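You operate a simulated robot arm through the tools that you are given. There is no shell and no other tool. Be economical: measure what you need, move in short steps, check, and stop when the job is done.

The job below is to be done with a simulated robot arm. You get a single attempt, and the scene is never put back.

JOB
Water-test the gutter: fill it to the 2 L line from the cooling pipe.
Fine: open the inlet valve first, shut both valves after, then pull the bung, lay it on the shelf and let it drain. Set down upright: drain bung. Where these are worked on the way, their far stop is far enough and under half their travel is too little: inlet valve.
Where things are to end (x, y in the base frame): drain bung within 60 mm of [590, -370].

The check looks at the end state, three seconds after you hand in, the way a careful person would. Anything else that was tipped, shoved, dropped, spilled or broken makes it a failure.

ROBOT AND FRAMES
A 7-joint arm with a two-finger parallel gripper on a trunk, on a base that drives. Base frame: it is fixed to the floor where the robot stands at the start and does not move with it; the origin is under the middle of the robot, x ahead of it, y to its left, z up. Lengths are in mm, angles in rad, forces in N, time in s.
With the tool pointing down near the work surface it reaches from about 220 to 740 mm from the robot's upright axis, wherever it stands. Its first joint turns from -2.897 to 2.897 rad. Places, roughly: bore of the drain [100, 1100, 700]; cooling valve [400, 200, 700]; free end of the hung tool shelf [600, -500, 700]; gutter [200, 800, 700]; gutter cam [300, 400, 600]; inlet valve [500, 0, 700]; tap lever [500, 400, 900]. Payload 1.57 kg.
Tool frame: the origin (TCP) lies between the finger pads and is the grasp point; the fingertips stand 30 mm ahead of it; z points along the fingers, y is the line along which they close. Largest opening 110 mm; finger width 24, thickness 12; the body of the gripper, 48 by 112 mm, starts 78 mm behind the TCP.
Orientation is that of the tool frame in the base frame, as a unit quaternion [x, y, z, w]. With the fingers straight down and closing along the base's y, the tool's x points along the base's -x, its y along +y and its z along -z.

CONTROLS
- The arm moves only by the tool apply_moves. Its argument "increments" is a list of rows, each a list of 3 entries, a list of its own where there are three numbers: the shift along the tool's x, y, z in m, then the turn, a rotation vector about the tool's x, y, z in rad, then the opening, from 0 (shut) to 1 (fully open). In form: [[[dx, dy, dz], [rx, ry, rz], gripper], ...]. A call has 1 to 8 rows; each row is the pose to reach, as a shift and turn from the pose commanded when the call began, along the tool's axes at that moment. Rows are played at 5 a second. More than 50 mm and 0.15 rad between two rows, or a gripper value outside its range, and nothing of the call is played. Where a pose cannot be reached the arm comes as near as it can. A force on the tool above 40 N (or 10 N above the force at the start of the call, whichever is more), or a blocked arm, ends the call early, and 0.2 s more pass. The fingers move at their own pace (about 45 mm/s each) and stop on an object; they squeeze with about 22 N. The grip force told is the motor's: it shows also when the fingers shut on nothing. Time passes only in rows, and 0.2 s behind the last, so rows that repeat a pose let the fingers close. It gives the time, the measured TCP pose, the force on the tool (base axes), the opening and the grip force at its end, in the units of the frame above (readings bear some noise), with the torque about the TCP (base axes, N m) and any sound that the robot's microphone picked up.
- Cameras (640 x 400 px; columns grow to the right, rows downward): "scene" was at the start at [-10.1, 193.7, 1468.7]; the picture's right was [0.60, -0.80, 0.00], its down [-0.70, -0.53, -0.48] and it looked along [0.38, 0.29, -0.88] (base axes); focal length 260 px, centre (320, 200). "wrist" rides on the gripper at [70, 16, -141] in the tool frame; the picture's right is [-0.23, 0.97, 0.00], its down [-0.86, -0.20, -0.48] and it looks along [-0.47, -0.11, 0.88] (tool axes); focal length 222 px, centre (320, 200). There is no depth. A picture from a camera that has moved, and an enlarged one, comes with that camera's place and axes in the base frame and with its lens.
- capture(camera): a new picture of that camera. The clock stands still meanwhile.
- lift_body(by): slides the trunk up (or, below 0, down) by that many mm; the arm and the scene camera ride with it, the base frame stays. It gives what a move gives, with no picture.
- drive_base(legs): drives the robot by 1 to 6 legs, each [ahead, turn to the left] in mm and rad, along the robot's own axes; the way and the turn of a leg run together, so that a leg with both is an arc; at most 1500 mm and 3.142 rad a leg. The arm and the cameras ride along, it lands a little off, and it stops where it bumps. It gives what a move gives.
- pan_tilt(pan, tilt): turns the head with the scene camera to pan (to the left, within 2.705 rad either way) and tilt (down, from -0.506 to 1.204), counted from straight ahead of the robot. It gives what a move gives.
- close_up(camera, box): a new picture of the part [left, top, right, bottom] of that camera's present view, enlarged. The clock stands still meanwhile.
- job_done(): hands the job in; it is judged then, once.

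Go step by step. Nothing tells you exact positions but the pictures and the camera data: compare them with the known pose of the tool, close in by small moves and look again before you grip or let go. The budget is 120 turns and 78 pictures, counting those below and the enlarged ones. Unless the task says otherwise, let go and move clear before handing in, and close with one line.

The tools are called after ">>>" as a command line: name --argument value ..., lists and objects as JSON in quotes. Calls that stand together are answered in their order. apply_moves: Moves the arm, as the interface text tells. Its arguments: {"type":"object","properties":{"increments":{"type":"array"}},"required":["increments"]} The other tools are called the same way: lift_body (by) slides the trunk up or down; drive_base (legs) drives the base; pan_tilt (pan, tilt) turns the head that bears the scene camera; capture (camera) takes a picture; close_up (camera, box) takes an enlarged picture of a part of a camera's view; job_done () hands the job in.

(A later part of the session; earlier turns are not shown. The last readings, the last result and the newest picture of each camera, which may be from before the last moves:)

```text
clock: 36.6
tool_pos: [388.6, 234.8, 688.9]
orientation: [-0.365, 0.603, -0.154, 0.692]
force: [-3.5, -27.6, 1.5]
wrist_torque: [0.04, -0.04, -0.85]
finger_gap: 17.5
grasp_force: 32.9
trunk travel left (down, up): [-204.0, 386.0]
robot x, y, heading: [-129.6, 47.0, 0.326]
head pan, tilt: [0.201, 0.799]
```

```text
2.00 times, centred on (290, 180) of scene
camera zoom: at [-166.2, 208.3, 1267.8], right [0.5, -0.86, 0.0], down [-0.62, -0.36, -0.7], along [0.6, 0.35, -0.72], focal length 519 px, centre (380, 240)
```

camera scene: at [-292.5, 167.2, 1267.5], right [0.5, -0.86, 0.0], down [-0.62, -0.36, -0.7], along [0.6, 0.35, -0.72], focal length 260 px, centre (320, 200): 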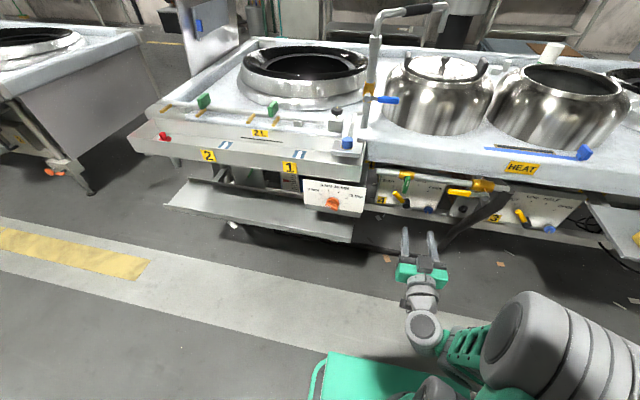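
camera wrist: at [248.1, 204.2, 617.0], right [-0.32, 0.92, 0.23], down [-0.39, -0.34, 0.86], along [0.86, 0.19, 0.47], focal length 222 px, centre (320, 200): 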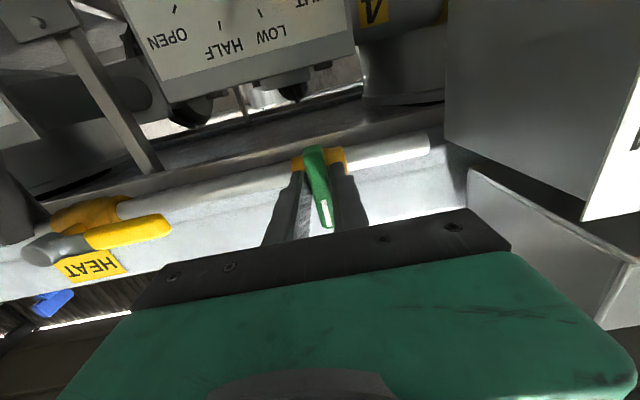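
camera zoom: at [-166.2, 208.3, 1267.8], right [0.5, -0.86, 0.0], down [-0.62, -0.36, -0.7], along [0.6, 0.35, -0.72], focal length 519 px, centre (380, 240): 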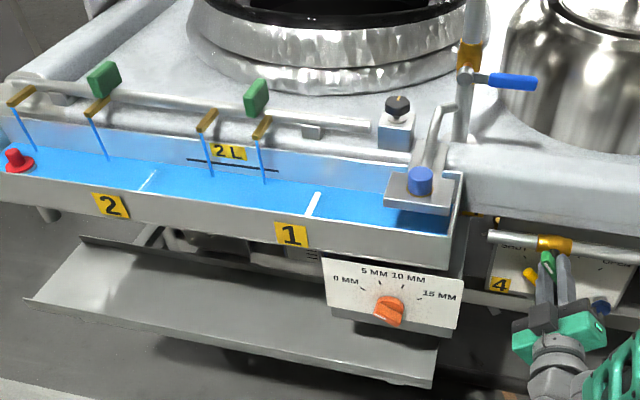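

Water is flowing from the nozzles over the gutter. I check the level against the line before any more time passes.

>>> close_up --camera "scene" --box '[200, 130, 290, 190]'

```text
6.67 times, centred on (245, 160) of scene
camera zoom: at [-166.2, 208.3, 1267.8], right [0.5, -0.86, 0.0], down [-0.62, -0.36, -0.7], along [0.6, 0.35, -0.72], focal length 1730 px, centre (820, 467)
```

zoom: 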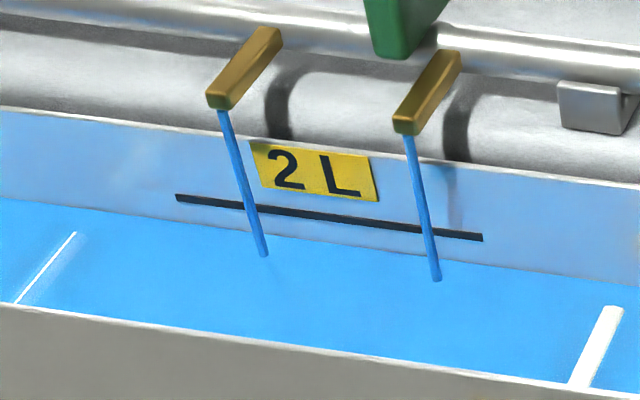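

The surface is just below the line at mid-length; I let a short moment pass and compare.

>>> apply_moves --increments '[[[0, 0, 0], [0, 0, 0], 0.0], [[0, 0, 0], [0, 0, 0], 0.0]]'

>>> close_up --camera "scene" --box '[200, 130, 290, 190]'

```text
clock: 37.2
tool_pos: [387.4, 235.3, 690.1]
orientation: [-0.366, 0.603, -0.151, 0.692]
force: [-0.8, -23.6, 3.9]
wrist_torque: [0.07, -0.22, -0.67]
finger_gap: 17.8
grasp_force: 32.1
trunk travel left (down, up): [-204.0, 386.0]
robot x, y, heading: [-128.7, 39.0, 0.331]
head pan, tilt: [0.201, 0.799]
```

```text
6.67 times, centred on (245, 160) of scene
camera zoom: at [-166.4, 208.4, 1267.8], right [0.5, -0.86, 0.0], down [-0.62, -0.36, -0.7], along [0.6, 0.35, -0.72], focal length 1730 px, centre (820, 467)
```

zoom: 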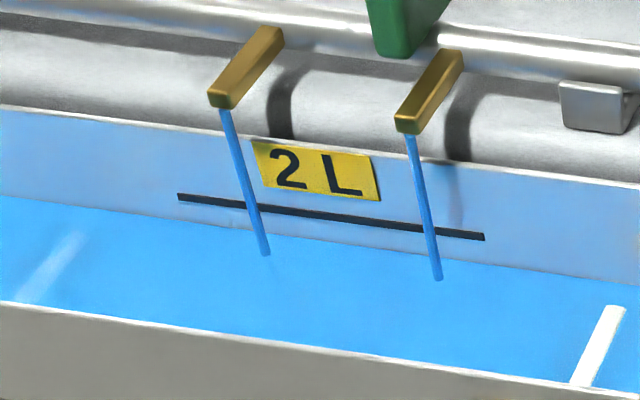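

It rises slowly, about 3 px per 0.6 s with ~25 px to go. I wait 1.6 s more.

>>> apply_moves --increments '[[[0, 0, 0], [0, 0, 0], 0.0], [[0, 0, 0], [0, 0, 0], 0.0], [[0, 0, 0], [0, 0, 0], 0.0], [[0, 0, 0], [0, 0, 0], 0.0], [[0, 0, 0], [0, 0, 0], 0.0], [[0, 0, 0], [0, 0, 0], 0.0], [[0, 0, 0], [0, 0, 0], 0.0]]'

>>> close_up --camera "scene" --box '[200, 130, 290, 190]'

```text
clock: 38.9
tool_pos: [386.9, 235.4, 688.7]
orientation: [-0.366, 0.603, -0.152, 0.692]
force: [7.2, -15.7, 12.5]
wrist_torque: [0.14, -0.41, -0.62]
finger_gap: 17.4
grasp_force: 32.5
trunk travel left (down, up): [-204.0, 386.0]
robot x, y, heading: [-130.3, 43.3, 0.329]
head pan, tilt: [0.201, 0.799]
```

```text
6.67 times, centred on (245, 160) of scene
camera zoom: at [-166.5, 208.5, 1267.8], right [0.5, -0.86, 0.0], down [-0.62, -0.36, -0.7], along [0.6, 0.35, -0.72], focal length 1730 px, centre (820, 467)
```

zoom: 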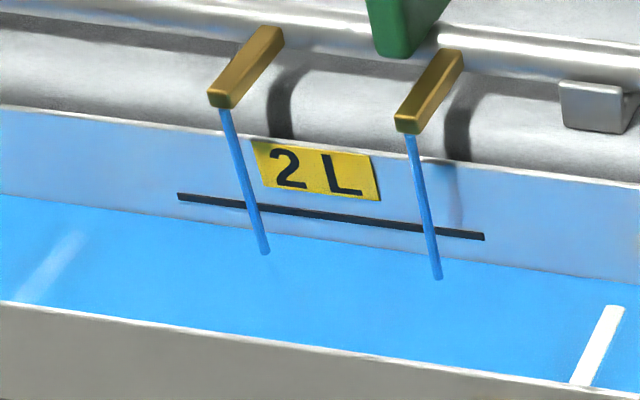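

Rise is very slow at this opening, so I open the valve further.

>>> apply_moves --increments '[[[0, 0, 0], [0, 0, -0.13], 0.0], [[0, 0, 0], [0, 0, -0.26], 0.0], [[0, 0, 0], [0, 0, -0.39], 0.0], [[0, 0, 0], [0, 0, -0.52], 0.0], [[0, 0, 0], [0, 0, -0.65], 0.0], [[0, 0, 0], [0, 0, -0.75], 0.0], [[0, 0, 0], [0, 0, -0.75], 0.0], [[0, 0, 0], [0, 0, -0.75], 0.0]]'

>>> close_up --camera "scene" --box '[200, 130, 290, 190]'

```text
clock: 40.6
tool_pos: [387.1, 236.2, 688.4]
orientation: [-0.56, 0.428, -0.395, 0.589]
force: [12.0, -23.6, 22.4]
wrist_torque: [0.23, -0.49, -0.73]
finger_gap: 17.5
grasp_force: 32.3
trunk travel left (down, up): [-204.0, 386.0]
robot x, y, heading: [-129.0, 43.6, 0.324]
head pan, tilt: [0.201, 0.799]
```

```text
6.67 times, centred on (245, 160) of scene
camera zoom: at [-166.5, 207.6, 1267.9], right [0.5, -0.86, 0.0], down [-0.62, -0.36, -0.7], along [0.6, 0.35, -0.72], focal length 1730 px, centre (820, 467)
```

zoom: 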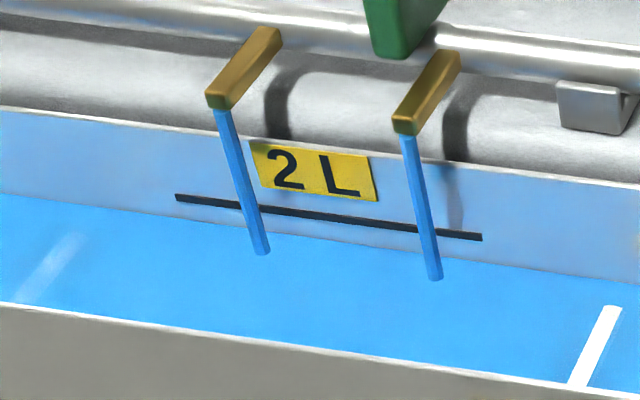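

Streams are fuller now. I wait about 5 s.

>>> apply_moves --increments '[[[0, 0, 0], [0, 0, 0], 0], [[0, 0, 0], [0, 0, 0], 0], [[0, 0, 0], [0, 0, 0], 0], [[0, 0, 0], [0, 0, 0], 0], [[0, 0, 0], [0, 0, 0], 0], [[0, 0, 0], [0, 0, 0], 0], [[0, 0, 0], [0, 0, 0], 0], [[0, 0, 0], [0, 0, 0], 0]]'

>>> apply_moves --increments '[[[0, 0, 0], [0, 0, 0], 0], [[0, 0, 0], [0, 0, 0], 0], [[0, 0, 0], [0, 0, 0], 0], [[0, 0, 0], [0, 0, 0], 0], [[0, 0, 0], [0, 0, 0], 0], [[0, 0, 0], [0, 0, 0], 0], [[0, 0, 0], [0, 0, 0], 0], [[0, 0, 0], [0, 0, 0], 0]]'

>>> apply_moves --increments '[[[0, 0, 0], [0, 0, 0], 0], [[0, 0, 0], [0, 0, 0], 0], [[0, 0, 0], [0, 0, 0], 0], [[0, 0, 0], [0, 0, 0], 0], [[0, 0, 0], [0, 0, 0], 0], [[0, 0, 0], [0, 0, 0], 0], [[0, 0, 0], [0, 0, 0], 0], [[0, 0, 0], [0, 0, 0], 0]]'

>>> close_up --camera "scene" --box '[200, 130, 290, 190]'

```text
clock: 42.5
tool_pos: [386.1, 235.5, 689.3]
orientation: [-0.56, 0.428, -0.396, 0.589]
force: [10.1, -16.7, 23.9]
wrist_torque: [0.18, -0.59, -0.67]
finger_gap: 17.8
grasp_force: 32.7
trunk travel left (down, up): [-204.0, 386.0]
robot x, y, heading: [-126.8, 43.8, 0.326]
head pan, tilt: [0.201, 0.799]
```

```text
clock: 44.2
tool_pos: [387.0, 237.1, 690.3]
orientation: [-0.56, 0.427, -0.396, 0.589]
force: [10.9, -16.9, 25.0]
wrist_torque: [0.23, -0.56, -0.53]
finger_gap: 17.4
grasp_force: 31.8
trunk travel left (down, up): [-204.0, 386.0]
robot x, y, heading: [-128.3, 39.1, 0.33]
head pan, tilt: [0.201, 0.799]
```

```text
clock: 46.0
tool_pos: [387.8, 237.6, 689.2]
orientation: [-0.56, 0.427, -0.396, 0.589]
force: [10.5, -16.9, 25.7]
wrist_torque: [0.2, -0.6, -0.48]
finger_gap: 17.7
grasp_force: 32.0
trunk travel left (down, up): [-204.0, 386.0]
robot x, y, heading: [-124.2, 43.5, 0.325]
head pan, tilt: [0.201, 0.799]
```

```text
6.67 times, centred on (245, 160) of scene
camera zoom: at [-166.7, 207.4, 1267.8], right [0.5, -0.86, 0.0], down [-0.62, -0.36, -0.7], along [0.6, 0.35, -0.72], focal length 1730 px, centre (820, 467)
```

zoom: 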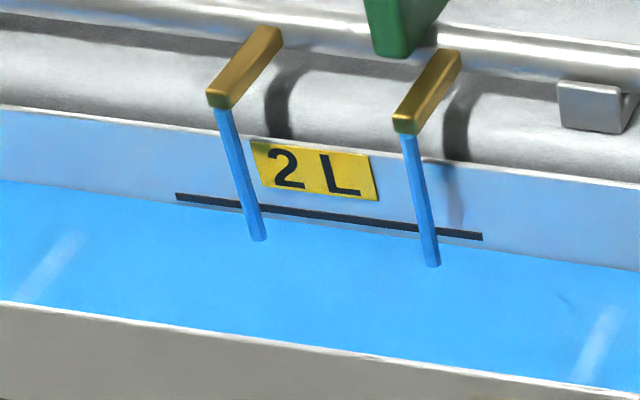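

Rising ~2.5 px/s with roughly 10 px left. I wait 1.8 s then look with higher zoom.

>>> apply_moves --increments '[[[0, 0, 0], [0, 0, 0], 0], [[0, 0, 0], [0, 0, 0], 0], [[0, 0, 0], [0, 0, 0], 0], [[0, 0, 0], [0, 0, 0], 0], [[0, 0, 0], [0, 0, 0], 0], [[0, 0, 0], [0, 0, 0], 0], [[0, 0, 0], [0, 0, 0], 0], [[0, 0, 0], [0, 0, 0], 0]]'

>>> close_up --camera "scene" --box '[218, 145, 274, 180]'

```text
clock: 47.9
tool_pos: [387.2, 236.3, 690.3]
orientation: [-0.56, 0.428, -0.395, 0.59]
force: [11.3, -15.9, 25.7]
wrist_torque: [0.19, -0.62, -0.49]
finger_gap: 17.4
grasp_force: 32.5
trunk travel left (down, up): [-204.0, 386.0]
robot x, y, heading: [-128.1, 40.5, 0.325]
head pan, tilt: [0.201, 0.799]
```

```text
11.43 times, centred on (246, 162) of scene
camera zoom: at [-166.7, 207.3, 1267.8], right [0.5, -0.86, 0.0], down [-0.62, -0.36, -0.7], along [0.6, 0.35, -0.72], focal length 2965 px, centre (1166, 629)
```

zoom: 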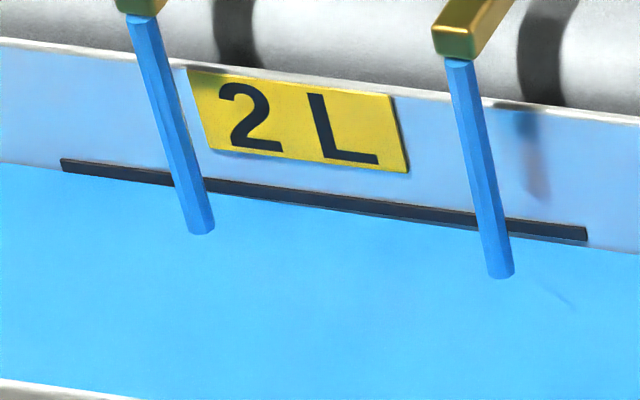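

The surface just touches the line's lower edge; with closing time it should end on the line. Closing now.

>>> apply_moves --increments '[[[0, 0, 0], [0, 0, 0.148], 0], [[0, 0, 0], [0, 0, 0.296], 0], [[0, 0, 0], [0, 0, 0.444], 0], [[0, 0, 0], [0, 0, 0.592], 0], [[0, 0, 0], [0, 0, 0.74], 0], [[0, 0, 0], [0, 0, 0.888], 0], [[0, 0, 0], [0, 0, 1.036], 0], [[0, 0, 0], [0, 0, 1.184], 0]]'

>>> apply_moves --increments '[[[0, 0, 0], [0, 0, 0.148], 0], [[0, 0, 0], [0, 0, 0.296], 0], [[0, 0, 0], [0, 0, 0.38], 0]]'

>>> close_up --camera "scene" --box '[218, 145, 274, 180]'

```text
clock: 49.6
tool_pos: [387.0, 235.9, 690.8]
orientation: [-0.225, 0.667, 0.0, 0.71]
force: [8.0, -13.0, 22.7]
wrist_torque: [0.42, -1.38, -0.47]
finger_gap: 17.6
grasp_force: 33.3
trunk travel left (down, up): [-204.0, 386.0]
robot x, y, heading: [-127.7, 39.2, 0.326]
head pan, tilt: [0.201, 0.799]
```

```text
clock: 50.5
tool_pos: [386.4, 236.7, 688.2]
orientation: [-0.096, 0.699, 0.136, 0.695]
force: [6.4, -9.6, 17.0]
wrist_torque: [0.33, -1.0, -0.53]
finger_gap: 17.7
grasp_force: 31.7
trunk travel left (down, up): [-204.0, 386.0]
robot x, y, heading: [-127.4, 43.7, 0.328]
head pan, tilt: [0.201, 0.799]
```

```text
11.43 times, centred on (246, 162) of scene
camera zoom: at [-166.4, 207.6, 1267.6], right [0.5, -0.86, 0.0], down [-0.62, -0.36, -0.7], along [0.6, 0.35, -0.72], focal length 2965 px, centre (1166, 629)
```

zoom: 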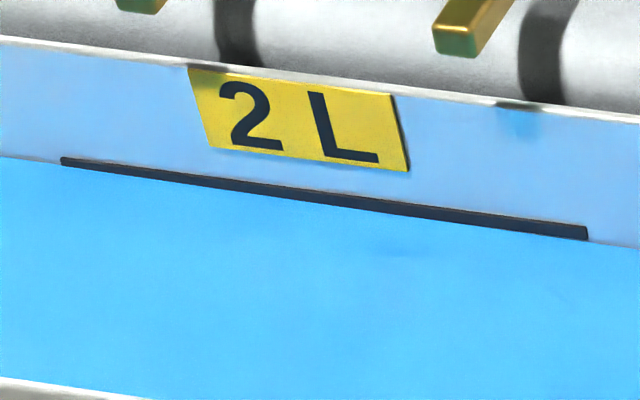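

Streams have stopped and the surface sits on the 2 L line. I release the green handle, back off and move to the yellow handle, rolling the tool to match.

>>> apply_moves --increments '[[[0, 0, 0], [0, 0, 0], 0.4], [[0, 0, 0], [0, 0, 0], 0.4], [[0, 0, -0.04], [0, 0, 0], 0.4], [[0, 0, -0.08], [0, 0, 0], 0.4], [[0, -0.04, -0.1], [0, 0, 0], 0.5], [[0, -0.08, -0.1], [0, 0, 0], 0.5], [[0, -0.12, -0.1], [0, 0, 0], 0.5], [[0, -0.163, -0.1], [0, 0, -0.07], 0.5]]'

>>> apply_moves --increments '[[[0, 0, 0], [0, 0, -0.145], 0.5], [[0, 0, 0], [0, 0, -0.29], 0.5], [[0, 0, 0], [0, 0, -0.435], 0.5], [[0, 0, 0], [0, 0, -0.58], 0.5], [[0, 0, 0], [0, 0, -0.725], 0.5], [[0, 0, 0], [0, 0, -0.87], 0.5], [[0, 0, 0], [0, 0, -1.015], 0.5], [[0, 0, 0], [0, 0, -1.16], 0.5]]'

>>> apply_moves --increments '[[[0, 0, 0], [0, 0, -0.145], 0.5], [[0, 0, 0], [0, 0, -0.29], 0.5], [[0, 0, 0], [0, 0, -0.38], 0.5]]'

>>> capture --camera "wrist"

>>> capture --camera "scene"

```text
clock: 52.2
tool_pos: [343.4, 49.3, 678.9]
orientation: [-0.122, 0.697, 0.111, 0.698]
force: [0.0, 0.9, 0.3]
wrist_torque: [0.02, 0.01, -0.02]
finger_gap: 55.0
grasp_force: 0.1
trunk travel left (down, up): [-204.0, 386.0]
robot x, y, heading: [-129.5, 41.0, 0.323]
head pan, tilt: [0.201, 0.799]
```

```text
clock: 54.0
tool_pos: [346.0, 50.5, 678.0]
orientation: [-0.484, 0.515, -0.292, 0.645]
force: [0.3, -0.7, -0.2]
wrist_torque: [0.0, -0.02, 0.01]
finger_gap: 55.1
grasp_force: 0.1
trunk travel left (down, up): [-204.0, 386.0]
robot x, y, heading: [-130.1, 38.9, 0.332]
head pan, tilt: [0.201, 0.799]
```

```text
clock: 54.9
tool_pos: [343.2, 51.3, 679.1]
orientation: [-0.573, 0.414, -0.408, 0.578]
force: [0.4, 0.2, -0.7]
wrist_torque: [0.03, -0.02, 0.02]
finger_gap: 54.8
grasp_force: 0.1
trunk travel left (down, up): [-204.0, 386.0]
robot x, y, heading: [-126.0, 40.7, 0.325]
head pan, tilt: [0.201, 0.799]
```

```text
35 pictures are left
camera wrist: at [234.9, -61.0, 660.9], right [-0.08, 0.23, -0.97], down [-0.73, 0.65, 0.21], along [0.68, 0.72, 0.11], focal length 222 px, centre (320, 200)
```

wrist: 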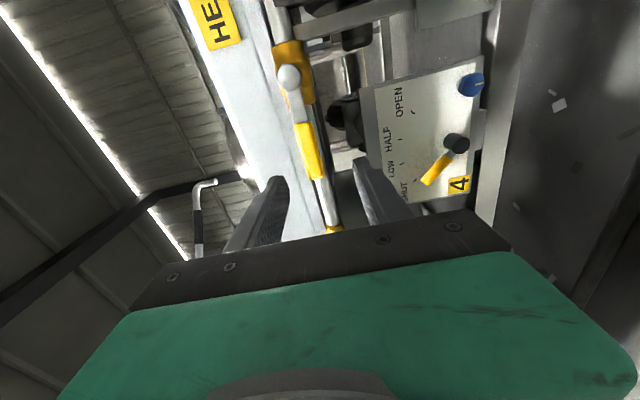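

```text
34 pictures are left
camera scene: at [-165.8, 208.7, 1267.5], right [0.5, -0.86, 0.0], down [-0.62, -0.36, -0.7], along [0.6, 0.35, -0.72], focal length 260 px, centre (320, 200)
```

scene: 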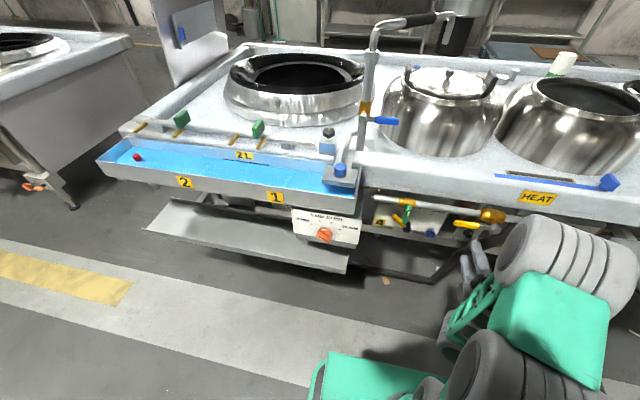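

The yellow handle lies along the pipe around L≈-65, z≈689. I adjust 10 mm up, advance and grip it.

>>> apply_moves --increments '[[[0.005, -0.01, 0.02], [0, 0, 0], 0.5], [[0.005, -0.01, 0.06], [0, 0, 0], 0.5], [[0.005, -0.01, 0.095], [0, 0, 0], 0.5], [[0.005, -0.01, 0.095], [0, 0, 0], 0.0], [[0.005, -0.01, 0.095], [0, 0, 0], 0.0], [[0.005, -0.01, 0.095], [0, 0, 0], 0.0], [[0.005, -0.01, 0.095], [0, 0, 0], 0.0]]'

>>> capture --camera "wrist"

```text
clock: 56.5
tool_pos: [437.0, 76.0, 689.8]
orientation: [-0.571, 0.413, -0.41, 0.58]
force: [-1.4, -1.1, 25.5]
wrist_torque: [-0.7, -0.03, 0.22]
finger_gap: 21.0
grasp_force: 31.5
trunk travel left (down, up): [-204.0, 386.0]
robot x, y, heading: [-124.7, 39.5, 0.324]
head pan, tilt: [0.201, 0.799]
```

```text
33 pictures are left
camera wrist: at [328.0, -35.5, 671.3], right [-0.07, 0.23, -0.97], down [-0.73, 0.65, 0.21], along [0.68, 0.72, 0.12], focal length 222 px, centre (320, 200)
```

wrist: 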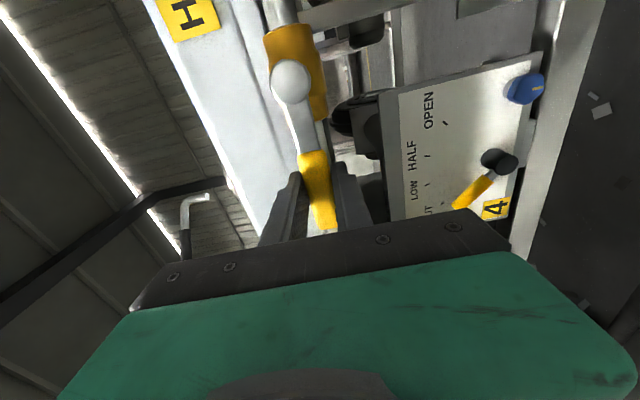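

Gripped. I swing it back clockwise to shut.

>>> apply_moves --increments '[[[0.0006, -0.009, 0], [0, 0, 0.125], 0], [[0.0022, -0.0178, 0], [0, 0, 0.25], 0], [[0.005, -0.0264, 0], [0, 0, 0.375], 0], [[0.0088, -0.0345, 0], [0, 0, 0.5], 0], [[0.0136, -0.0421, 0], [0, 0, 0.625], 0], [[0.0193, -0.0491, 0], [0, 0, 0.75], 0], [[0.0258, -0.0553, 0], [0, 0, 0.875], 0], [[0.0331, -0.0606, 0], [0, 0, 1.0], 0]]'

>>> apply_moves --increments '[[[0.0006, -0.009, 0], [0, 0, 0.125], 0], [[0.0022, -0.0178, 0], [0, 0, 0.25], 0], [[0.005, -0.0264, 0], [0, 0, 0.375], 0], [[0.0088, -0.0345, 0], [0, 0, 0.5], 0], [[0.0128, -0.041, 0], [0, 0, 0.605], 0]]'

>>> capture --camera "wrist"

```text
clock: 57.6
tool_pos: [428.5, 71.8, 693.7]
orientation: [-0.455, 0.534, -0.248, 0.669]
force: [-31.2, 1.0, 21.4]
wrist_torque: [-1.53, -0.47, 0.22]
finger_gap: 34.8
grasp_force: 42.5
out of reach, approached as far as the arm can: row 2, 3, 4, 5
trunk travel left (down, up): [-204.0, 386.0]
robot x, y, heading: [-130.2, 42.2, 0.33]
head pan, tilt: [0.201, 0.799]
stopped in row 5: the force on the tool passed its limit at 96 N (the readings are from after the stop); the commanded pose is now the measured one
```

```text
clock: 58.4
tool_pos: [433.6, 60.9, 712.6]
orientation: [-0.379, 0.579, -0.165, 0.702]
force: [-10.3, -8.5, 31.0]
wrist_torque: [-1.57, -0.95, 1.15]
finger_gap: 32.3
grasp_force: 41.4
out of reach, approached as far as the arm can: row 2, 3
trunk travel left (down, up): [-204.0, 386.0]
robot x, y, heading: [-124.0, 38.3, 0.334]
head pan, tilt: [0.201, 0.799]
stopped in row 3: the force on the tool passed its limit at 56 N (the readings are from after the stop); the commanded pose is now the measured one
```

```text
32 pictures are left
camera wrist: at [318.3, -23.4, 645.6], right [-0.26, 0.79, -0.55], down [-0.64, 0.28, 0.71], along [0.72, 0.54, 0.44], focal length 222 px, centre (320, 200)
```

wrist: 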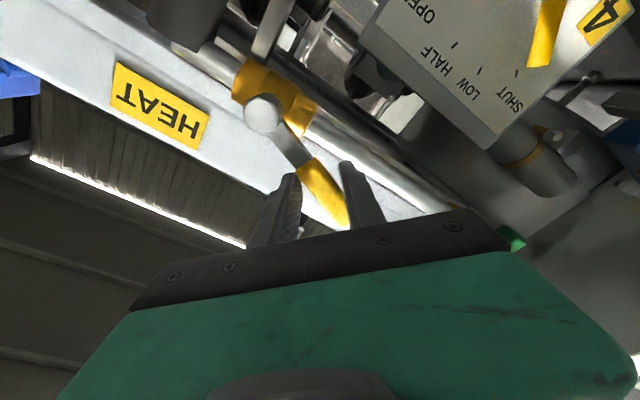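

The arm ran out of room from this stance part-way. I release, back off, and return the base to the stance that worked for this valve.

>>> apply_moves --increments '[[[0, 0, 0], [0, 0, 0], 0.6], [[0, 0, 0], [0, 0, 0], 0.6], [[0, 0, -0.03], [0, 0, 0], 0.6], [[0, 0, -0.06], [0, 0, 0], 0.6], [[0, 0, -0.09], [0, 0, 0], 0.5]]'

>>> drive_base --legs '[[-133, 0], [0, -0.328]]'

>>> capture --camera "wrist"

>>> capture --camera "scene"

```text
clock: 59.4
tool_pos: [416.4, 42.1, 755.7]
orientation: [-0.371, 0.542, -0.189, 0.73]
force: [-5.4, -2.6, 0.2]
wrist_torque: [-0.1, 0.25, 0.17]
finger_gap: 64.9
grasp_force: 0.0
out of reach, approached as far as the arm can: row 4
trunk travel left (down, up): [-204.0, 386.0]
robot x, y, heading: [-129.9, 43.3, 0.331]
head pan, tilt: [0.201, 0.799]
stopped in row 4: the force on the tool passed its limit at 65 N (the readings are from after the stop); the commanded pose is now the measured one
```

```text
clock: 61.7
tool_pos: [262.3, -177.6, 755.8]
orientation: [-0.278, 0.594, -0.305, 0.69]
force: [-0.1, -0.5, -0.4]
wrist_torque: [-0.03, -0.03, -0.01]
finger_gap: 66.2
grasp_force: 0.0
trunk travel left (down, up): [-204.0, 386.0]
robot x, y, heading: [-251.3, -1.5, -0.0]
head pan, tilt: [0.201, 0.799]
```

```text
31 pictures are left
camera wrist: at [132.7, -221.5, 677.8], right [0.07, 0.81, -0.58], down [-0.58, 0.5, 0.64], along [0.81, 0.3, 0.51], focal length 222 px, centre (320, 200)
```

wrist: 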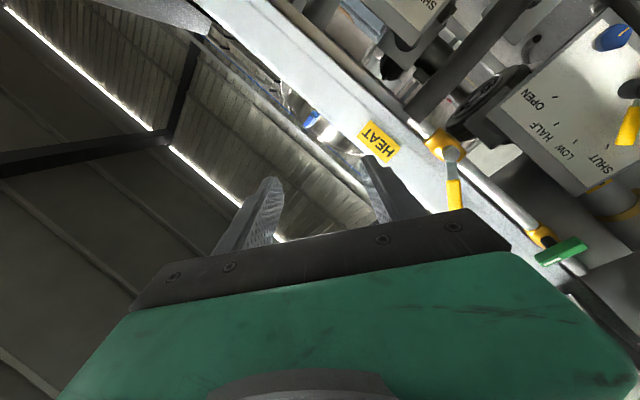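

```text
30 pictures are left
camera scene: at [-236.5, 168.4, 1267.5], right [0.2, -0.98, 0.0], down [-0.7, -0.14, -0.7], along [0.68, 0.14, -0.72], focal length 260 px, centre (320, 200)
```

scene: 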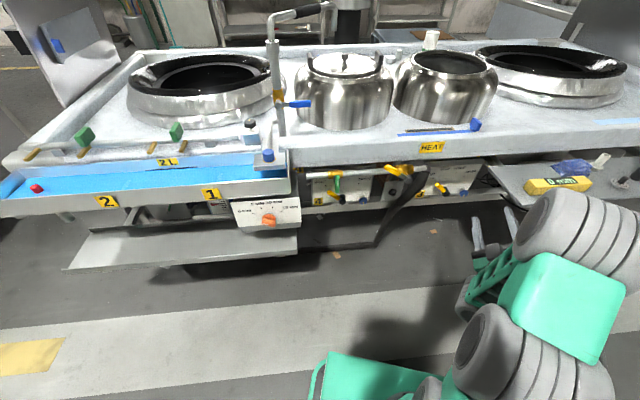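

The yellow handle is at about 54° from upright (partly shut). From the old stance I bring the tool in front of it, rolled to match.

>>> apply_moves --increments '[[[-0.023, 0.028, 0.016], [-0.049, -0.024, -0.011], 0.5], [[-0.045, 0.055, 0.032], [-0.098, -0.049, -0.021], 0.5], [[-0.068, 0.083, 0.048], [-0.148, -0.074, -0.032], 0.5], [[-0.09, 0.111, 0.063], [-0.197, -0.098, -0.043], 0.5], [[-0.113, 0.139, 0.079], [-0.246, -0.122, -0.053], 0.5], [[-0.135, 0.166, 0.095], [-0.295, -0.147, -0.064], 0.5]]'

>>> capture --camera "wrist"

```text
clock: 63.1
tool_pos: [319.1, 17.7, 699.3]
orientation: [-0.406, 0.574, -0.224, 0.675]
force: [-0.2, -0.5, -0.7]
wrist_torque: [-0.01, -0.01, -0.02]
finger_gap: 55.0
grasp_force: 0.1
out of reach, approached as far as the arm can: row 4, 5, 6
trunk travel left (down, up): [-204.0, 386.0]
robot x, y, heading: [-250.2, -3.6, -0.002]
head pan, tilt: [0.201, 0.799]
```

```text
29 pictures are left
camera wrist: at [199.7, -68.5, 643.1], right [-0.21, 0.73, -0.65], down [-0.63, 0.4, 0.66], along [0.75, 0.55, 0.37], focal length 222 px, centre (320, 200)
```

wrist: 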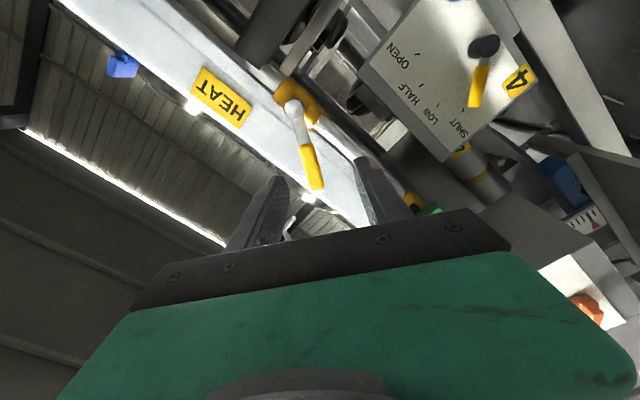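

The shortfalls are all in height, so I'll raise the trunk 120 mm and re-approach from above.

>>> lift_body --by 120

```text
clock: 64.6
tool_pos: [319.1, 18.1, 819.7]
orientation: [-0.405, 0.574, -0.225, 0.675]
force: [-0.4, -0.1, -0.3]
wrist_torque: [0.03, 0.01, 0.01]
finger_gap: 55.0
grasp_force: 0.1
trunk travel left (down, up): [-324.0, 266.0]
robot x, y, heading: [-252.9, -2.8, 0.001]
head pan, tilt: [0.201, 0.799]
```

>>> apply_moves --increments '[[[0.016, 0.025, 0.014], [-0.009, -0.005, -0.001], 0.5], [[0.031, 0.049, 0.027], [-0.018, -0.01, -0.002], 0.5], [[0.047, 0.074, 0.04], [-0.027, -0.015, -0.004], 0.5]]'

>>> capture --camera "wrist"

```text
clock: 65.4
tool_pos: [356.8, 35.0, 732.8]
orientation: [-0.417, 0.571, -0.214, 0.674]
force: [-0.9, -0.1, -0.2]
wrist_torque: [0.03, 0.04, -0.04]
finger_gap: 54.8
grasp_force: 0.0
trunk travel left (down, up): [-324.0, 266.0]
robot x, y, heading: [-253.5, -0.7, 0.002]
head pan, tilt: [0.201, 0.799]
```

```text
28 pictures are left
camera wrist: at [238.9, -54.6, 678.3], right [-0.24, 0.72, -0.65], down [-0.64, 0.39, 0.67], along [0.73, 0.57, 0.36], focal length 222 px, centre (320, 200)
```

wrist: 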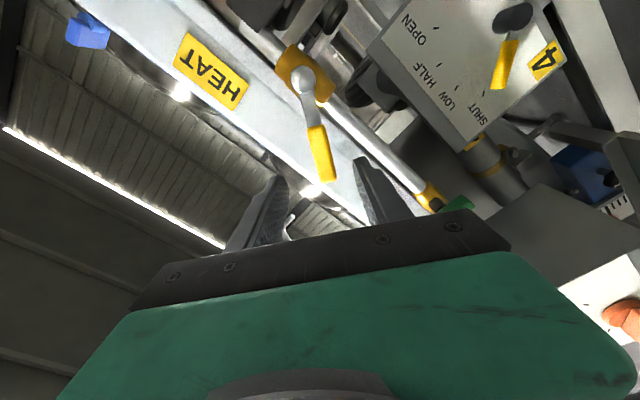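

Reached exactly. Advance, grip, and then swing the handle up.

>>> apply_moves --increments '[[[0, 0, 0.03], [0, 0, -0.02], 0.5], [[0, 0, 0.06], [0, 0, -0.03], 0.5], [[0, 0, 0.088], [0, 0, -0.03], 0.5], [[0, 0, 0.088], [0, 0, -0.03], 0], [[0, 0, 0.088], [0, 0, -0.03], 0], [[0, 0, 0.088], [0, 0, -0.03], 0], [[0, 0, 0.088], [0, 0, -0.03], 0]]'

>>> apply_moves --increments '[[[0.0006, -0.009, 0], [0, 0, 0.125], 0], [[0.0022, -0.0178, 0], [0, 0, 0.25], 0], [[0.005, -0.0264, 0], [0, 0, 0.375], 0], [[0.0088, -0.0345, 0], [0, 0, 0.5], 0]]'

```text
clock: 67.0
tool_pos: [378.3, 56.8, 713.2]
orientation: [-0.425, 0.565, -0.224, 0.671]
force: [0.2, 1.0, 0.0]
wrist_torque: [0.0, 0.01, 0.03]
finger_gap: 0.0
grasp_force: 18.3
out of reach, approached as far as the arm can: row 1, 2, 3, 4, 5, 6, 7
trunk travel left (down, up): [-324.0, 266.0]
robot x, y, heading: [-256.2, -4.7, 0.001]
head pan, tilt: [0.201, 0.799]
```

```text
clock: 68.0
tool_pos: [368.1, 29.3, 730.7]
orientation: [-0.273, 0.652, -0.052, 0.705]
force: [0.3, 0.1, 0.1]
wrist_torque: [0.04, -0.01, 0.02]
finger_gap: 0.0
grasp_force: 21.4
out of reach, approached as far as the arm can: row 1, 2, 3, 4
trunk travel left (down, up): [-324.0, 266.0]
robot x, y, heading: [-253.6, -0.7, 0.002]
head pan, tilt: [0.201, 0.799]
```

The grip closed short of the handle because reach ran out. I pull back, raise the trunk 60 mm and drive 120 mm closer.

>>> apply_moves --increments '[[[0, 0, -0.03], [0, 0, 0], 0.5], [[0, 0, -0.07], [0, 0, 0], 0.5], [[0, 0, -0.11], [0, 0, 0], 0.5], [[0, 0, -0.13], [0, 0, 0], 0.5]]'

>>> lift_body --by 60

>>> drive_base --legs '[[120, 0]]'

>>> capture --camera "scene"

```text
clock: 69.0
tool_pos: [243.0, -12.0, 733.2]
orientation: [-0.275, 0.651, -0.052, 0.706]
force: [-0.5, 0.1, -0.7]
wrist_torque: [-0.01, -0.03, 0.04]
finger_gap: 55.0
grasp_force: 0.0
trunk travel left (down, up): [-324.0, 266.0]
robot x, y, heading: [-251.4, 0.6, -0.001]
head pan, tilt: [0.201, 0.799]
```

```text
clock: 70.0
tool_pos: [241.0, -12.1, 793.0]
orientation: [-0.274, 0.653, -0.051, 0.705]
force: [0.5, -0.2, 0.6]
wrist_torque: [-0.02, 0.02, 0.01]
finger_gap: 55.2
grasp_force: 0.1
trunk travel left (down, up): [-384.0, 206.0]
robot x, y, heading: [-256.1, -2.6, -0.002]
head pan, tilt: [0.201, 0.799]
```

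```text
clock: 71.2
tool_pos: [360.1, -11.6, 793.1]
orientation: [-0.274, 0.652, -0.051, 0.705]
force: [-0.7, 0.7, 0.6]
wrist_torque: [0.0, 0.02, 0.01]
finger_gap: 55.1
grasp_force: 0.1
trunk travel left (down, up): [-384.0, 206.0]
robot x, y, heading: [-136.3, -4.1, 0.004]
head pan, tilt: [0.201, 0.799]
```

```text
27 pictures are left
camera scene: at [-120.5, 168.8, 1447.5], right [0.2, -0.98, 0.0], down [-0.7, -0.15, -0.7], along [0.68, 0.14, -0.72], focal length 260 px, centre (320, 200)
```

scene: 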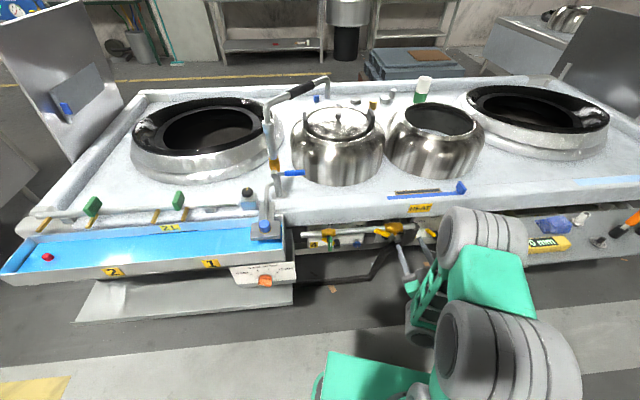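

>>> apply_moves --increments '[[[0.008, 0.017, 0.003], [0, 0, -0.122], 0.5], [[0.016, 0.034, 0.006], [0, 0, -0.245], 0.5], [[0.024, 0.051, 0.009], [0, 0, -0.367], 0.5], [[0.033, 0.068, 0.012], [0, 0, -0.49], 0.5]]'

>>> apply_moves --increments '[[[0, 0, 0.03], [0, 0, 0], 0.5], [[0, 0, 0.06], [0, 0, 0], 0.5], [[0, 0, 0.088], [0, 0, 0], 0.5]]'

>>> capture --camera "wrist"

```text
clock: 72.2
tool_pos: [355.8, 34.5, 731.9]
orientation: [-0.424, 0.566, -0.222, 0.672]
force: [0.0, 0.5, 0.2]
wrist_torque: [-0.03, 0.02, 0.05]
finger_gap: 55.1
grasp_force: 0.0
trunk travel left (down, up): [-384.0, 206.0]
robot x, y, heading: [-134.4, -4.5, 0.003]
head pan, tilt: [0.201, 0.799]
```

```text
clock: 73.0
tool_pos: [442.0, 64.2, 734.3]
orientation: [-0.424, 0.566, -0.221, 0.672]
force: [-0.4, -0.5, -0.1]
wrist_torque: [-0.03, 0.01, 0.02]
finger_gap: 54.8
grasp_force: 0.0
trunk travel left (down, up): [-384.0, 206.0]
robot x, y, heading: [-135.7, -0.2, -0.0]
head pan, tilt: [0.201, 0.799]
```

```text
26 pictures are left
camera wrist: at [324.0, -26.4, 680.1], right [-0.24, 0.71, -0.67], down [-0.64, 0.4, 0.65], along [0.73, 0.58, 0.36], focal length 222 px, centre (320, 200)
```

wrist: 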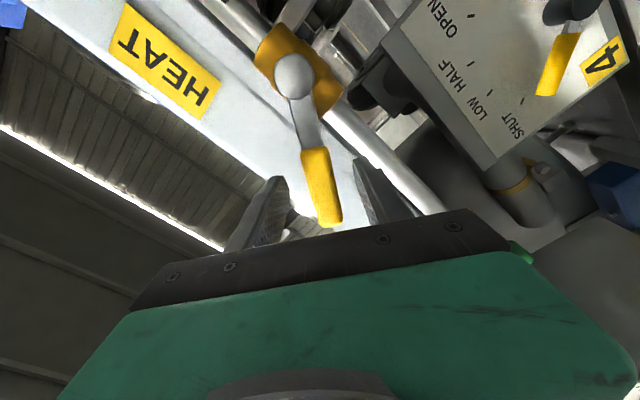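

Now the handle is between the pads. I close and swing it up.

>>> apply_moves --increments '[[[0, 0, 0], [0, 0, 0], 0], [[0, 0, 0], [0, 0, 0], 0], [[0, 0, 0], [0, 0, 0], 0], [[0, 0, 0], [0, 0, 0], 0]]'

>>> apply_moves --increments '[[[0.0006, -0.0092, 0], [0, 0, 0.125], 0], [[0.0023, -0.0183, 0], [0, 0, 0.25], 0], [[0.0051, -0.0271, 0], [0, 0, 0.375], 0], [[0.009, -0.0355, 0], [0, 0, 0.5], 0], [[0.014, -0.0433, 0], [0, 0, 0.625], 0], [[0.0199, -0.0504, 0], [0, 0, 0.75], 0], [[0.0265, -0.0568, 0], [0, 0, 0.875], 0], [[0.031, -0.0604, 0], [0, 0, 0.955], 0]]'

>>> capture --camera "wrist"

```text
clock: 74.0
tool_pos: [441.5, 65.3, 732.7]
orientation: [-0.424, 0.567, -0.22, 0.671]
force: [-1.0, 3.6, -4.9]
wrist_torque: [0.66, -0.12, -0.14]
finger_gap: 21.2
grasp_force: 31.1
trunk travel left (down, up): [-384.0, 206.0]
robot x, y, heading: [-135.9, -5.5, 0.005]
head pan, tilt: [0.201, 0.799]
```

```text
clock: 75.8
tool_pos: [458.8, 8.0, 763.6]
orientation: [-0.116, 0.697, 0.113, 0.699]
force: [8.2, 4.0, 7.4]
wrist_torque: [0.19, -0.37, -0.3]
finger_gap: 20.8
grasp_force: 34.5
trunk travel left (down, up): [-384.0, 206.0]
robot x, y, heading: [-136.4, -1.4, 0.004]
head pan, tilt: [0.201, 0.799]
```

```text
25 pictures are left
camera wrist: at [321.0, -22.3, 693.3], right [-0.31, 0.92, 0.22], down [-0.39, -0.34, 0.85], along [0.87, 0.18, 0.47], focal length 222 px, centre (320, 200)
```

wrist: 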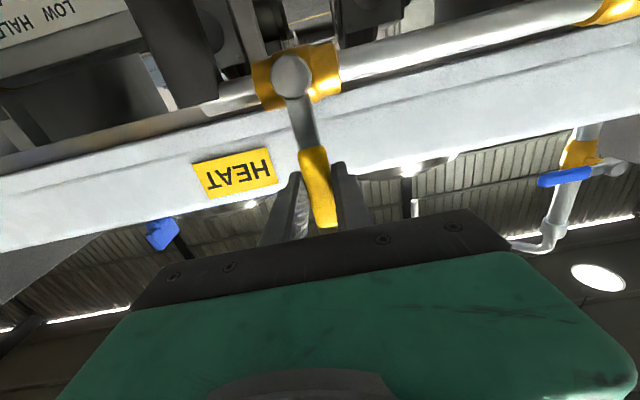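

The handle is upright again as at the start. I nudge it to the stop, release and back away.

>>> apply_moves --increments '[[[0.0001, -0.005, 0], [0, 0, 0.07], 0], [[0.0001, -0.005, 0], [0, 0, 0.07], 0.5], [[0.0001, -0.004, 0], [0, 0, 0.06], 0.5], [[0, -0.003, 0], [0, 0, 0.05], 0.5], [[0, -0.003, -0.04], [0, 0, 0.05], 0.5], [[0, 0, -0.08], [0, 0, 0], 0.5], [[0, 0, -0.12], [0, 0, 0], 0.5]]'

>>> lift_body --by 206

>>> capture --camera "scene"

```text
clock: 77.4
tool_pos: [345.3, -24.9, 768.1]
orientation: [-0.115, 0.695, 0.11, 0.701]
force: [-1.7, 0.1, -1.1]
wrist_torque: [-0.01, -0.06, -0.07]
finger_gap: 55.1
grasp_force: 0.0
out of reach, approached as far as the arm can: row 7
trunk travel left (down, up): [-384.0, 206.0]
robot x, y, heading: [-134.5, -2.1, -0.003]
head pan, tilt: [0.201, 0.799]
```

```text
clock: 79.7
tool_pos: [343.6, -24.5, 969.8]
orientation: [-0.115, 0.698, 0.111, 0.698]
force: [0.4, 0.7, 0.1]
wrist_torque: [0.04, 0.01, -0.01]
finger_gap: 55.1
grasp_force: 0.1
trunk travel left (down, up): [-590.0, 0.0]
robot x, y, heading: [-135.8, -8.0, 0.001]
head pan, tilt: [0.201, 0.799]
```

```text
24 pictures are left
camera scene: at [-120.3, 168.9, 1653.4], right [0.2, -0.98, 0.0], down [-0.7, -0.15, -0.7], along [0.68, 0.14, -0.72], focal length 260 px, centre (320, 200)
```

scene: 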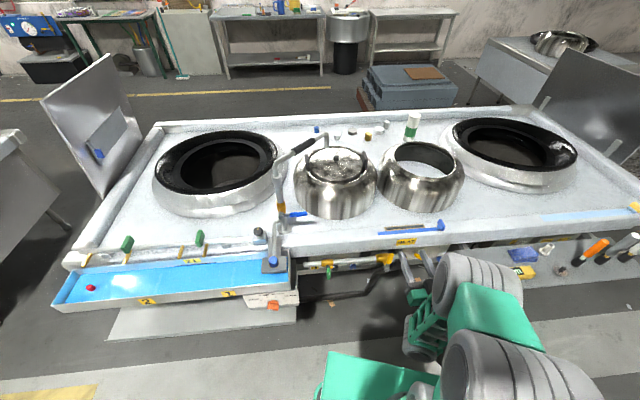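

Everything looks fine. Now I turn the tool to point down before driving to the drain end.

>>> apply_moves --increments '[[[0, 0, 0], [0.0225, 0.1415, 0.0234], 0.5], [[0, 0, 0], [0.045, 0.283, 0.047], 0.5], [[0, 0, 0], [0.0675, 0.4245, 0.07], 0.5], [[0, 0, 0], [0.09, 0.566, 0.094], 0.5], [[0, 0, 0], [0.1125, 0.7075, 0.117], 0.5], [[0, 0, 0], [0.135, 0.849, 0.14], 0.5], [[0, 0, 0], [0.1575, 0.9905, 0.164], 0.5], [[0, 0, 0], [0.18, 1.132, 0.187], 0.5]]'

>>> apply_moves --increments '[[[0, 0, 0], [0.0225, 0.1415, 0.0234], 0.5], [[0, 0, 0], [0.045, 0.283, 0.047], 0.5], [[0, 0, 0], [0.067, 0.424, 0.07], 0.5]]'

```text
clock: 81.2
tool_pos: [274.7, 44.0, 919.1]
orientation: [-0.021, 0.88, 0.107, 0.462]
force: [-0.1, -1.0, -0.1]
wrist_torque: [0.03, -0.01, 0.06]
finger_gap: 54.8
grasp_force: 0.0
out of reach, approached as far as the arm can: row 3, 4, 5, 6, 7
trunk travel left (down, up): [-590.0, 0.0]
robot x, y, heading: [-136.9, -1.7, 0.009]
head pan, tilt: [0.201, 0.799]
stopped in row 7: the arm was blocked; the commanded pose is now the measured one
```

```text
clock: 82.0
tool_pos: [280.7, 37.9, 920.3]
orientation: [0.084, 0.873, 0.133, 0.461]
force: [-0.4, -0.8, -0.4]
wrist_torque: [-0.02, 0.02, -0.01]
finger_gap: 54.6
grasp_force: 0.2
out of reach, approached as far as the arm can: row 1, 2, 3
trunk travel left (down, up): [-590.0, 0.0]
robot x, y, heading: [-135.4, -2.8, 0.004]
head pan, tilt: [0.201, 0.799]
stopped in row 3: the arm was blocked; the commanded pose is now the measured one
```

The wrist is at a joint limit in this posture. I drive back 300 mm and stretch the arm out to unwind it.

>>> drive_base --legs '[[-300, 0]]'

>>> apply_moves --increments '[[[-0.034, 0, 0.018], [0, 0, 0], 0.5], [[-0.067, 0, 0.035], [0, 0, 0], 0.5], [[-0.1, 0, 0.053], [0, 0, 0], 0.5], [[-0.134, -0.001, 0.07], [0, 0, 0], 0.5], [[-0.168, -0.002, 0.088], [0, 0, 0], 0.5], [[-0.201, -0.002, 0.105], [0, 0, 0], 0.5]]'

>>> capture --camera "scene"

```text
clock: 84.1
tool_pos: [-18.8, 40.1, 920.3]
orientation: [0.082, 0.873, 0.136, 0.461]
force: [0.0, -0.3, -0.3]
wrist_torque: [-0.01, -0.02, 0.04]
finger_gap: 54.9
grasp_force: 0.0
trunk travel left (down, up): [-590.0, 0.0]
robot x, y, heading: [-435.9, -6.6, 0.012]
head pan, tilt: [0.201, 0.799]
```

```text
clock: 85.5
tool_pos: [-5.5, 29.5, 910.1]
orientation: [0.083, 0.871, 0.136, 0.464]
force: [0.5, 0.0, -0.2]
wrist_torque: [0.03, 0.02, 0.0]
finger_gap: 55.0
grasp_force: 0.0
out of reach, approached as far as the arm can: row 1, 2, 3, 4, 5, 6
trunk travel left (down, up): [-590.0, 0.0]
robot x, y, heading: [-437.6, -4.7, 0.008]
head pan, tilt: [0.201, 0.799]
```

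```text
23 pictures are left
camera scene: at [-422.4, 166.8, 1653.4], right [0.21, -0.98, 0.0], down [-0.7, -0.15, -0.7], along [0.68, 0.15, -0.72], focal length 260 px, centre (320, 200)
```

scene: 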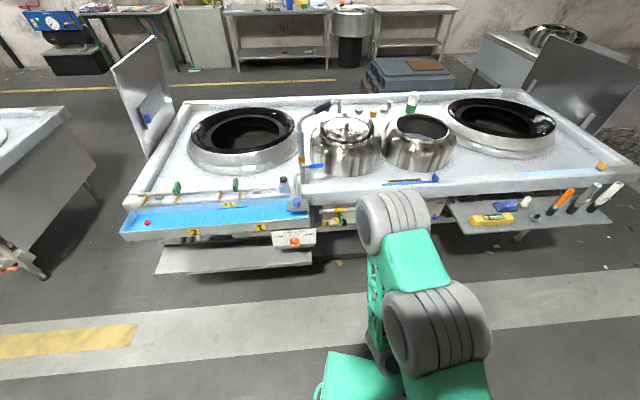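

The arm is folded up against a joint limit. I level the tool again, straight ahead, while moving it outward.

>>> apply_moves --increments '[[[0, 0, 0], [0.015, -0.117, -0.063], 0.5], [[0, 0, 0], [0.03, -0.234, -0.126], 0.5], [[-0.031, 0.005, 0.024], [0.046, -0.352, -0.189], 0.5], [[-0.062, 0.01, 0.048], [0.061, -0.469, -0.252], 0.5], [[-0.092, 0.014, 0.072], [0.076, -0.586, -0.315], 0.5], [[-0.123, 0.019, 0.097], [0.076, -0.586, -0.315], 0.5]]'

>>> capture --camera "scene"

```text
clock: 86.4
tool_pos: [44.8, 42.7, 976.8]
orientation: [0.025, 0.772, 0.068, 0.632]
force: [-0.9, -0.3, -0.3]
wrist_torque: [0.03, -0.01, 0.02]
finger_gap: 55.2
grasp_force: 0.0
trunk travel left (down, up): [-590.0, 0.0]
robot x, y, heading: [-437.7, 0.4, 0.015]
head pan, tilt: [0.201, 0.799]
stopped in row 4: the arm was blocked; the commanded pose is now the measured one
```

```text
22 pictures are left
camera scene: at [-422.8, 165.9, 1653.5], right [0.21, -0.98, 0.0], down [-0.7, -0.15, -0.7], along [0.68, 0.15, -0.72], focal length 260 px, centre (320, 200)
```

scene: 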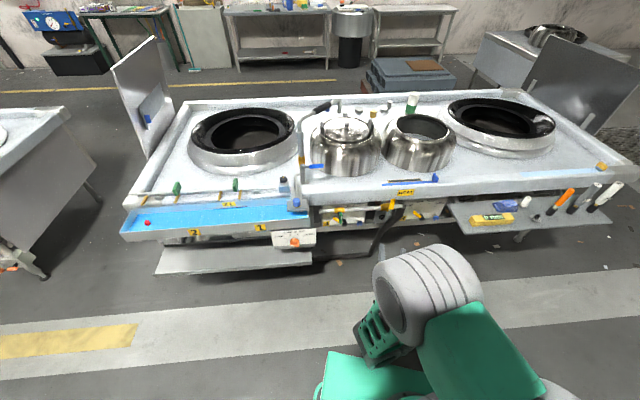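

>>> apply_moves --increments '[[[0, 0, 0.02], [0.03, -0.099, -0.066], 0.5], [[0, 0, 0.04], [0.061, -0.198, -0.132], 0.5], [[0, 0, 0.07], [0.061, -0.198, -0.132], 0.5], [[0, 0, 0.1], [0.061, -0.198, -0.132], 0.5], [[0, 0, 0.13], [0.061, -0.198, -0.132], 0.5]]'

>>> capture --camera "scene"

```text
clock: 86.9
tool_pos: [49.2, 38.6, 995.7]
orientation: [0.001, 0.758, 0.024, 0.652]
force: [-0.5, -0.8, -0.7]
wrist_torque: [-0.01, 0.03, -0.05]
finger_gap: 55.2
grasp_force: 0.0
out of reach, approached as far as the arm can: row 2
trunk travel left (down, up): [-590.0, 0.0]
robot x, y, heading: [-436.7, -5.9, 0.014]
head pan, tilt: [0.201, 0.799]
stopped in row 2: the arm was blocked; the commanded pose is now the measured one
```

```text
21 pictures are left
camera scene: at [-421.9, 166.8, 1653.5], right [0.21, -0.98, 0.0], down [-0.7, -0.15, -0.7], along [0.68, 0.15, -0.72], focal length 260 px, centre (320, 200)
```

scene: 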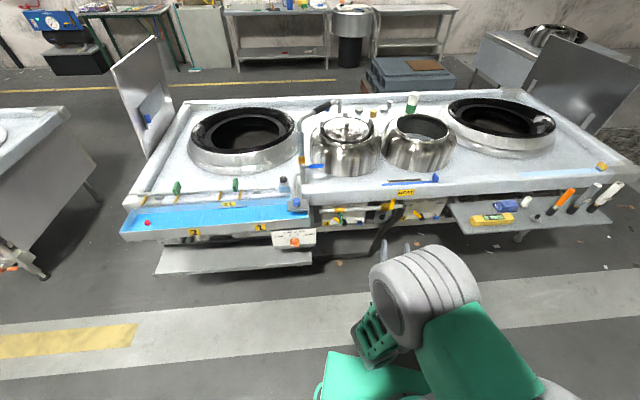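

>>> apply_moves --increments '[[[0.02, 0, 0.02], [0, 0, 0], 0.5], [[0.04, 0, 0.04], [0, 0, 0], 0.5], [[0.06, 0, 0.06], [0, 0, 0], 0.5], [[0.08, 0, 0.09], [0, 0, 0], 0.5], [[0.1, 0, 0.12], [0, 0, 0], 0.5]]'

>>> apply_moves --increments '[[[0, 0, 0.02], [0, 0, 0], 0.5], [[0, 0, 0.04], [0, 0, 0], 0.5], [[0, 0, 0.06], [0, 0, 0], 0.5], [[0, 0, 0.09], [0, 0, 0], 0.5], [[0, 0, 0.12], [0, 0, 0], 0.5]]'

```text
clock: 87.5
tool_pos: [43.5, 38.4, 964.4]
orientation: [-0.015, 0.783, 0.024, 0.621]
force: [0.4, -0.4, 1.2]
wrist_torque: [0.0, 0.01, 0.02]
finger_gap: 54.9
grasp_force: 0.0
trunk travel left (down, up): [-590.0, 0.0]
robot x, y, heading: [-435.5, -2.2, 0.008]
head pan, tilt: [0.201, 0.799]
stopped in row 2: the arm was blocked; the commanded pose is now the measured one
```

```text
clock: 88.7
tool_pos: [159.6, 43.4, 935.0]
orientation: [-0.015, 0.784, 0.024, 0.62]
force: [0.8, 0.2, 0.0]
wrist_torque: [0.02, 0.0, 0.0]
finger_gap: 54.9
grasp_force: 0.0
trunk travel left (down, up): [-590.0, 0.0]
robot x, y, heading: [-437.4, -0.7, 0.015]
head pan, tilt: [0.201, 0.799]
```

That freed it. Now at 600 mm ahead I pitch the tool down.

>>> apply_moves --increments '[[[0, 0, 0], [0, 0.135, 0], 0.5], [[0, 0, 0], [0, 0.27, 0], 0.5], [[0, 0, 0], [0, 0.405, 0], 0.5], [[0, 0, 0], [0, 0.54, 0], 0.5], [[0, 0, 0], [0, 0.675, 0], 0.5], [[0, 0, 0], [0, 0.81, 0], 0.5], [[0, 0, 0], [0, 0.945, 0], 0.5], [[0, 0, 0], [0, 1.08, 0], 0.5]]'

```text
clock: 90.5
tool_pos: [160.5, 43.5, 935.1]
orientation: [-0.026, 0.991, 0.013, 0.129]
force: [0.9, -0.9, 0.1]
wrist_torque: [0.03, 0.02, 0.02]
finger_gap: 55.0
grasp_force: 0.2
trunk travel left (down, up): [-590.0, 0.0]
robot x, y, heading: [-433.9, -3.6, 0.007]
head pan, tilt: [0.201, 0.799]
```

>>> apply_moves --increments '[[[0, 0, 0], [0, 0.13, 0.0], 0.5], [[0, 0, 0], [0, 0.257, 0.0], 0.5]]'

>>> apply_moves --increments '[[[0.03, 0, -0.03], [0, 0, 0.025], 0.5], [[0.06, 0, -0.06], [0, 0, 0.05], 0.5], [[0.1, 0, -0.1], [0, 0, 0.05], 0.7]]'

```text
clock: 91.0
tool_pos: [159.9, 42.0, 933.1]
orientation: [-0.028, 1.0, 0.01, 0.0]
force: [0.6, 0.6, 0.5]
wrist_torque: [0.0, 0.02, 0.01]
finger_gap: 54.7
grasp_force: 0.0
trunk travel left (down, up): [-590.0, 0.0]
robot x, y, heading: [-435.0, -5.6, 0.01]
head pan, tilt: [0.201, 0.799]
```

```text
refused: row 3 steps farther than a row can; nothing moved
```

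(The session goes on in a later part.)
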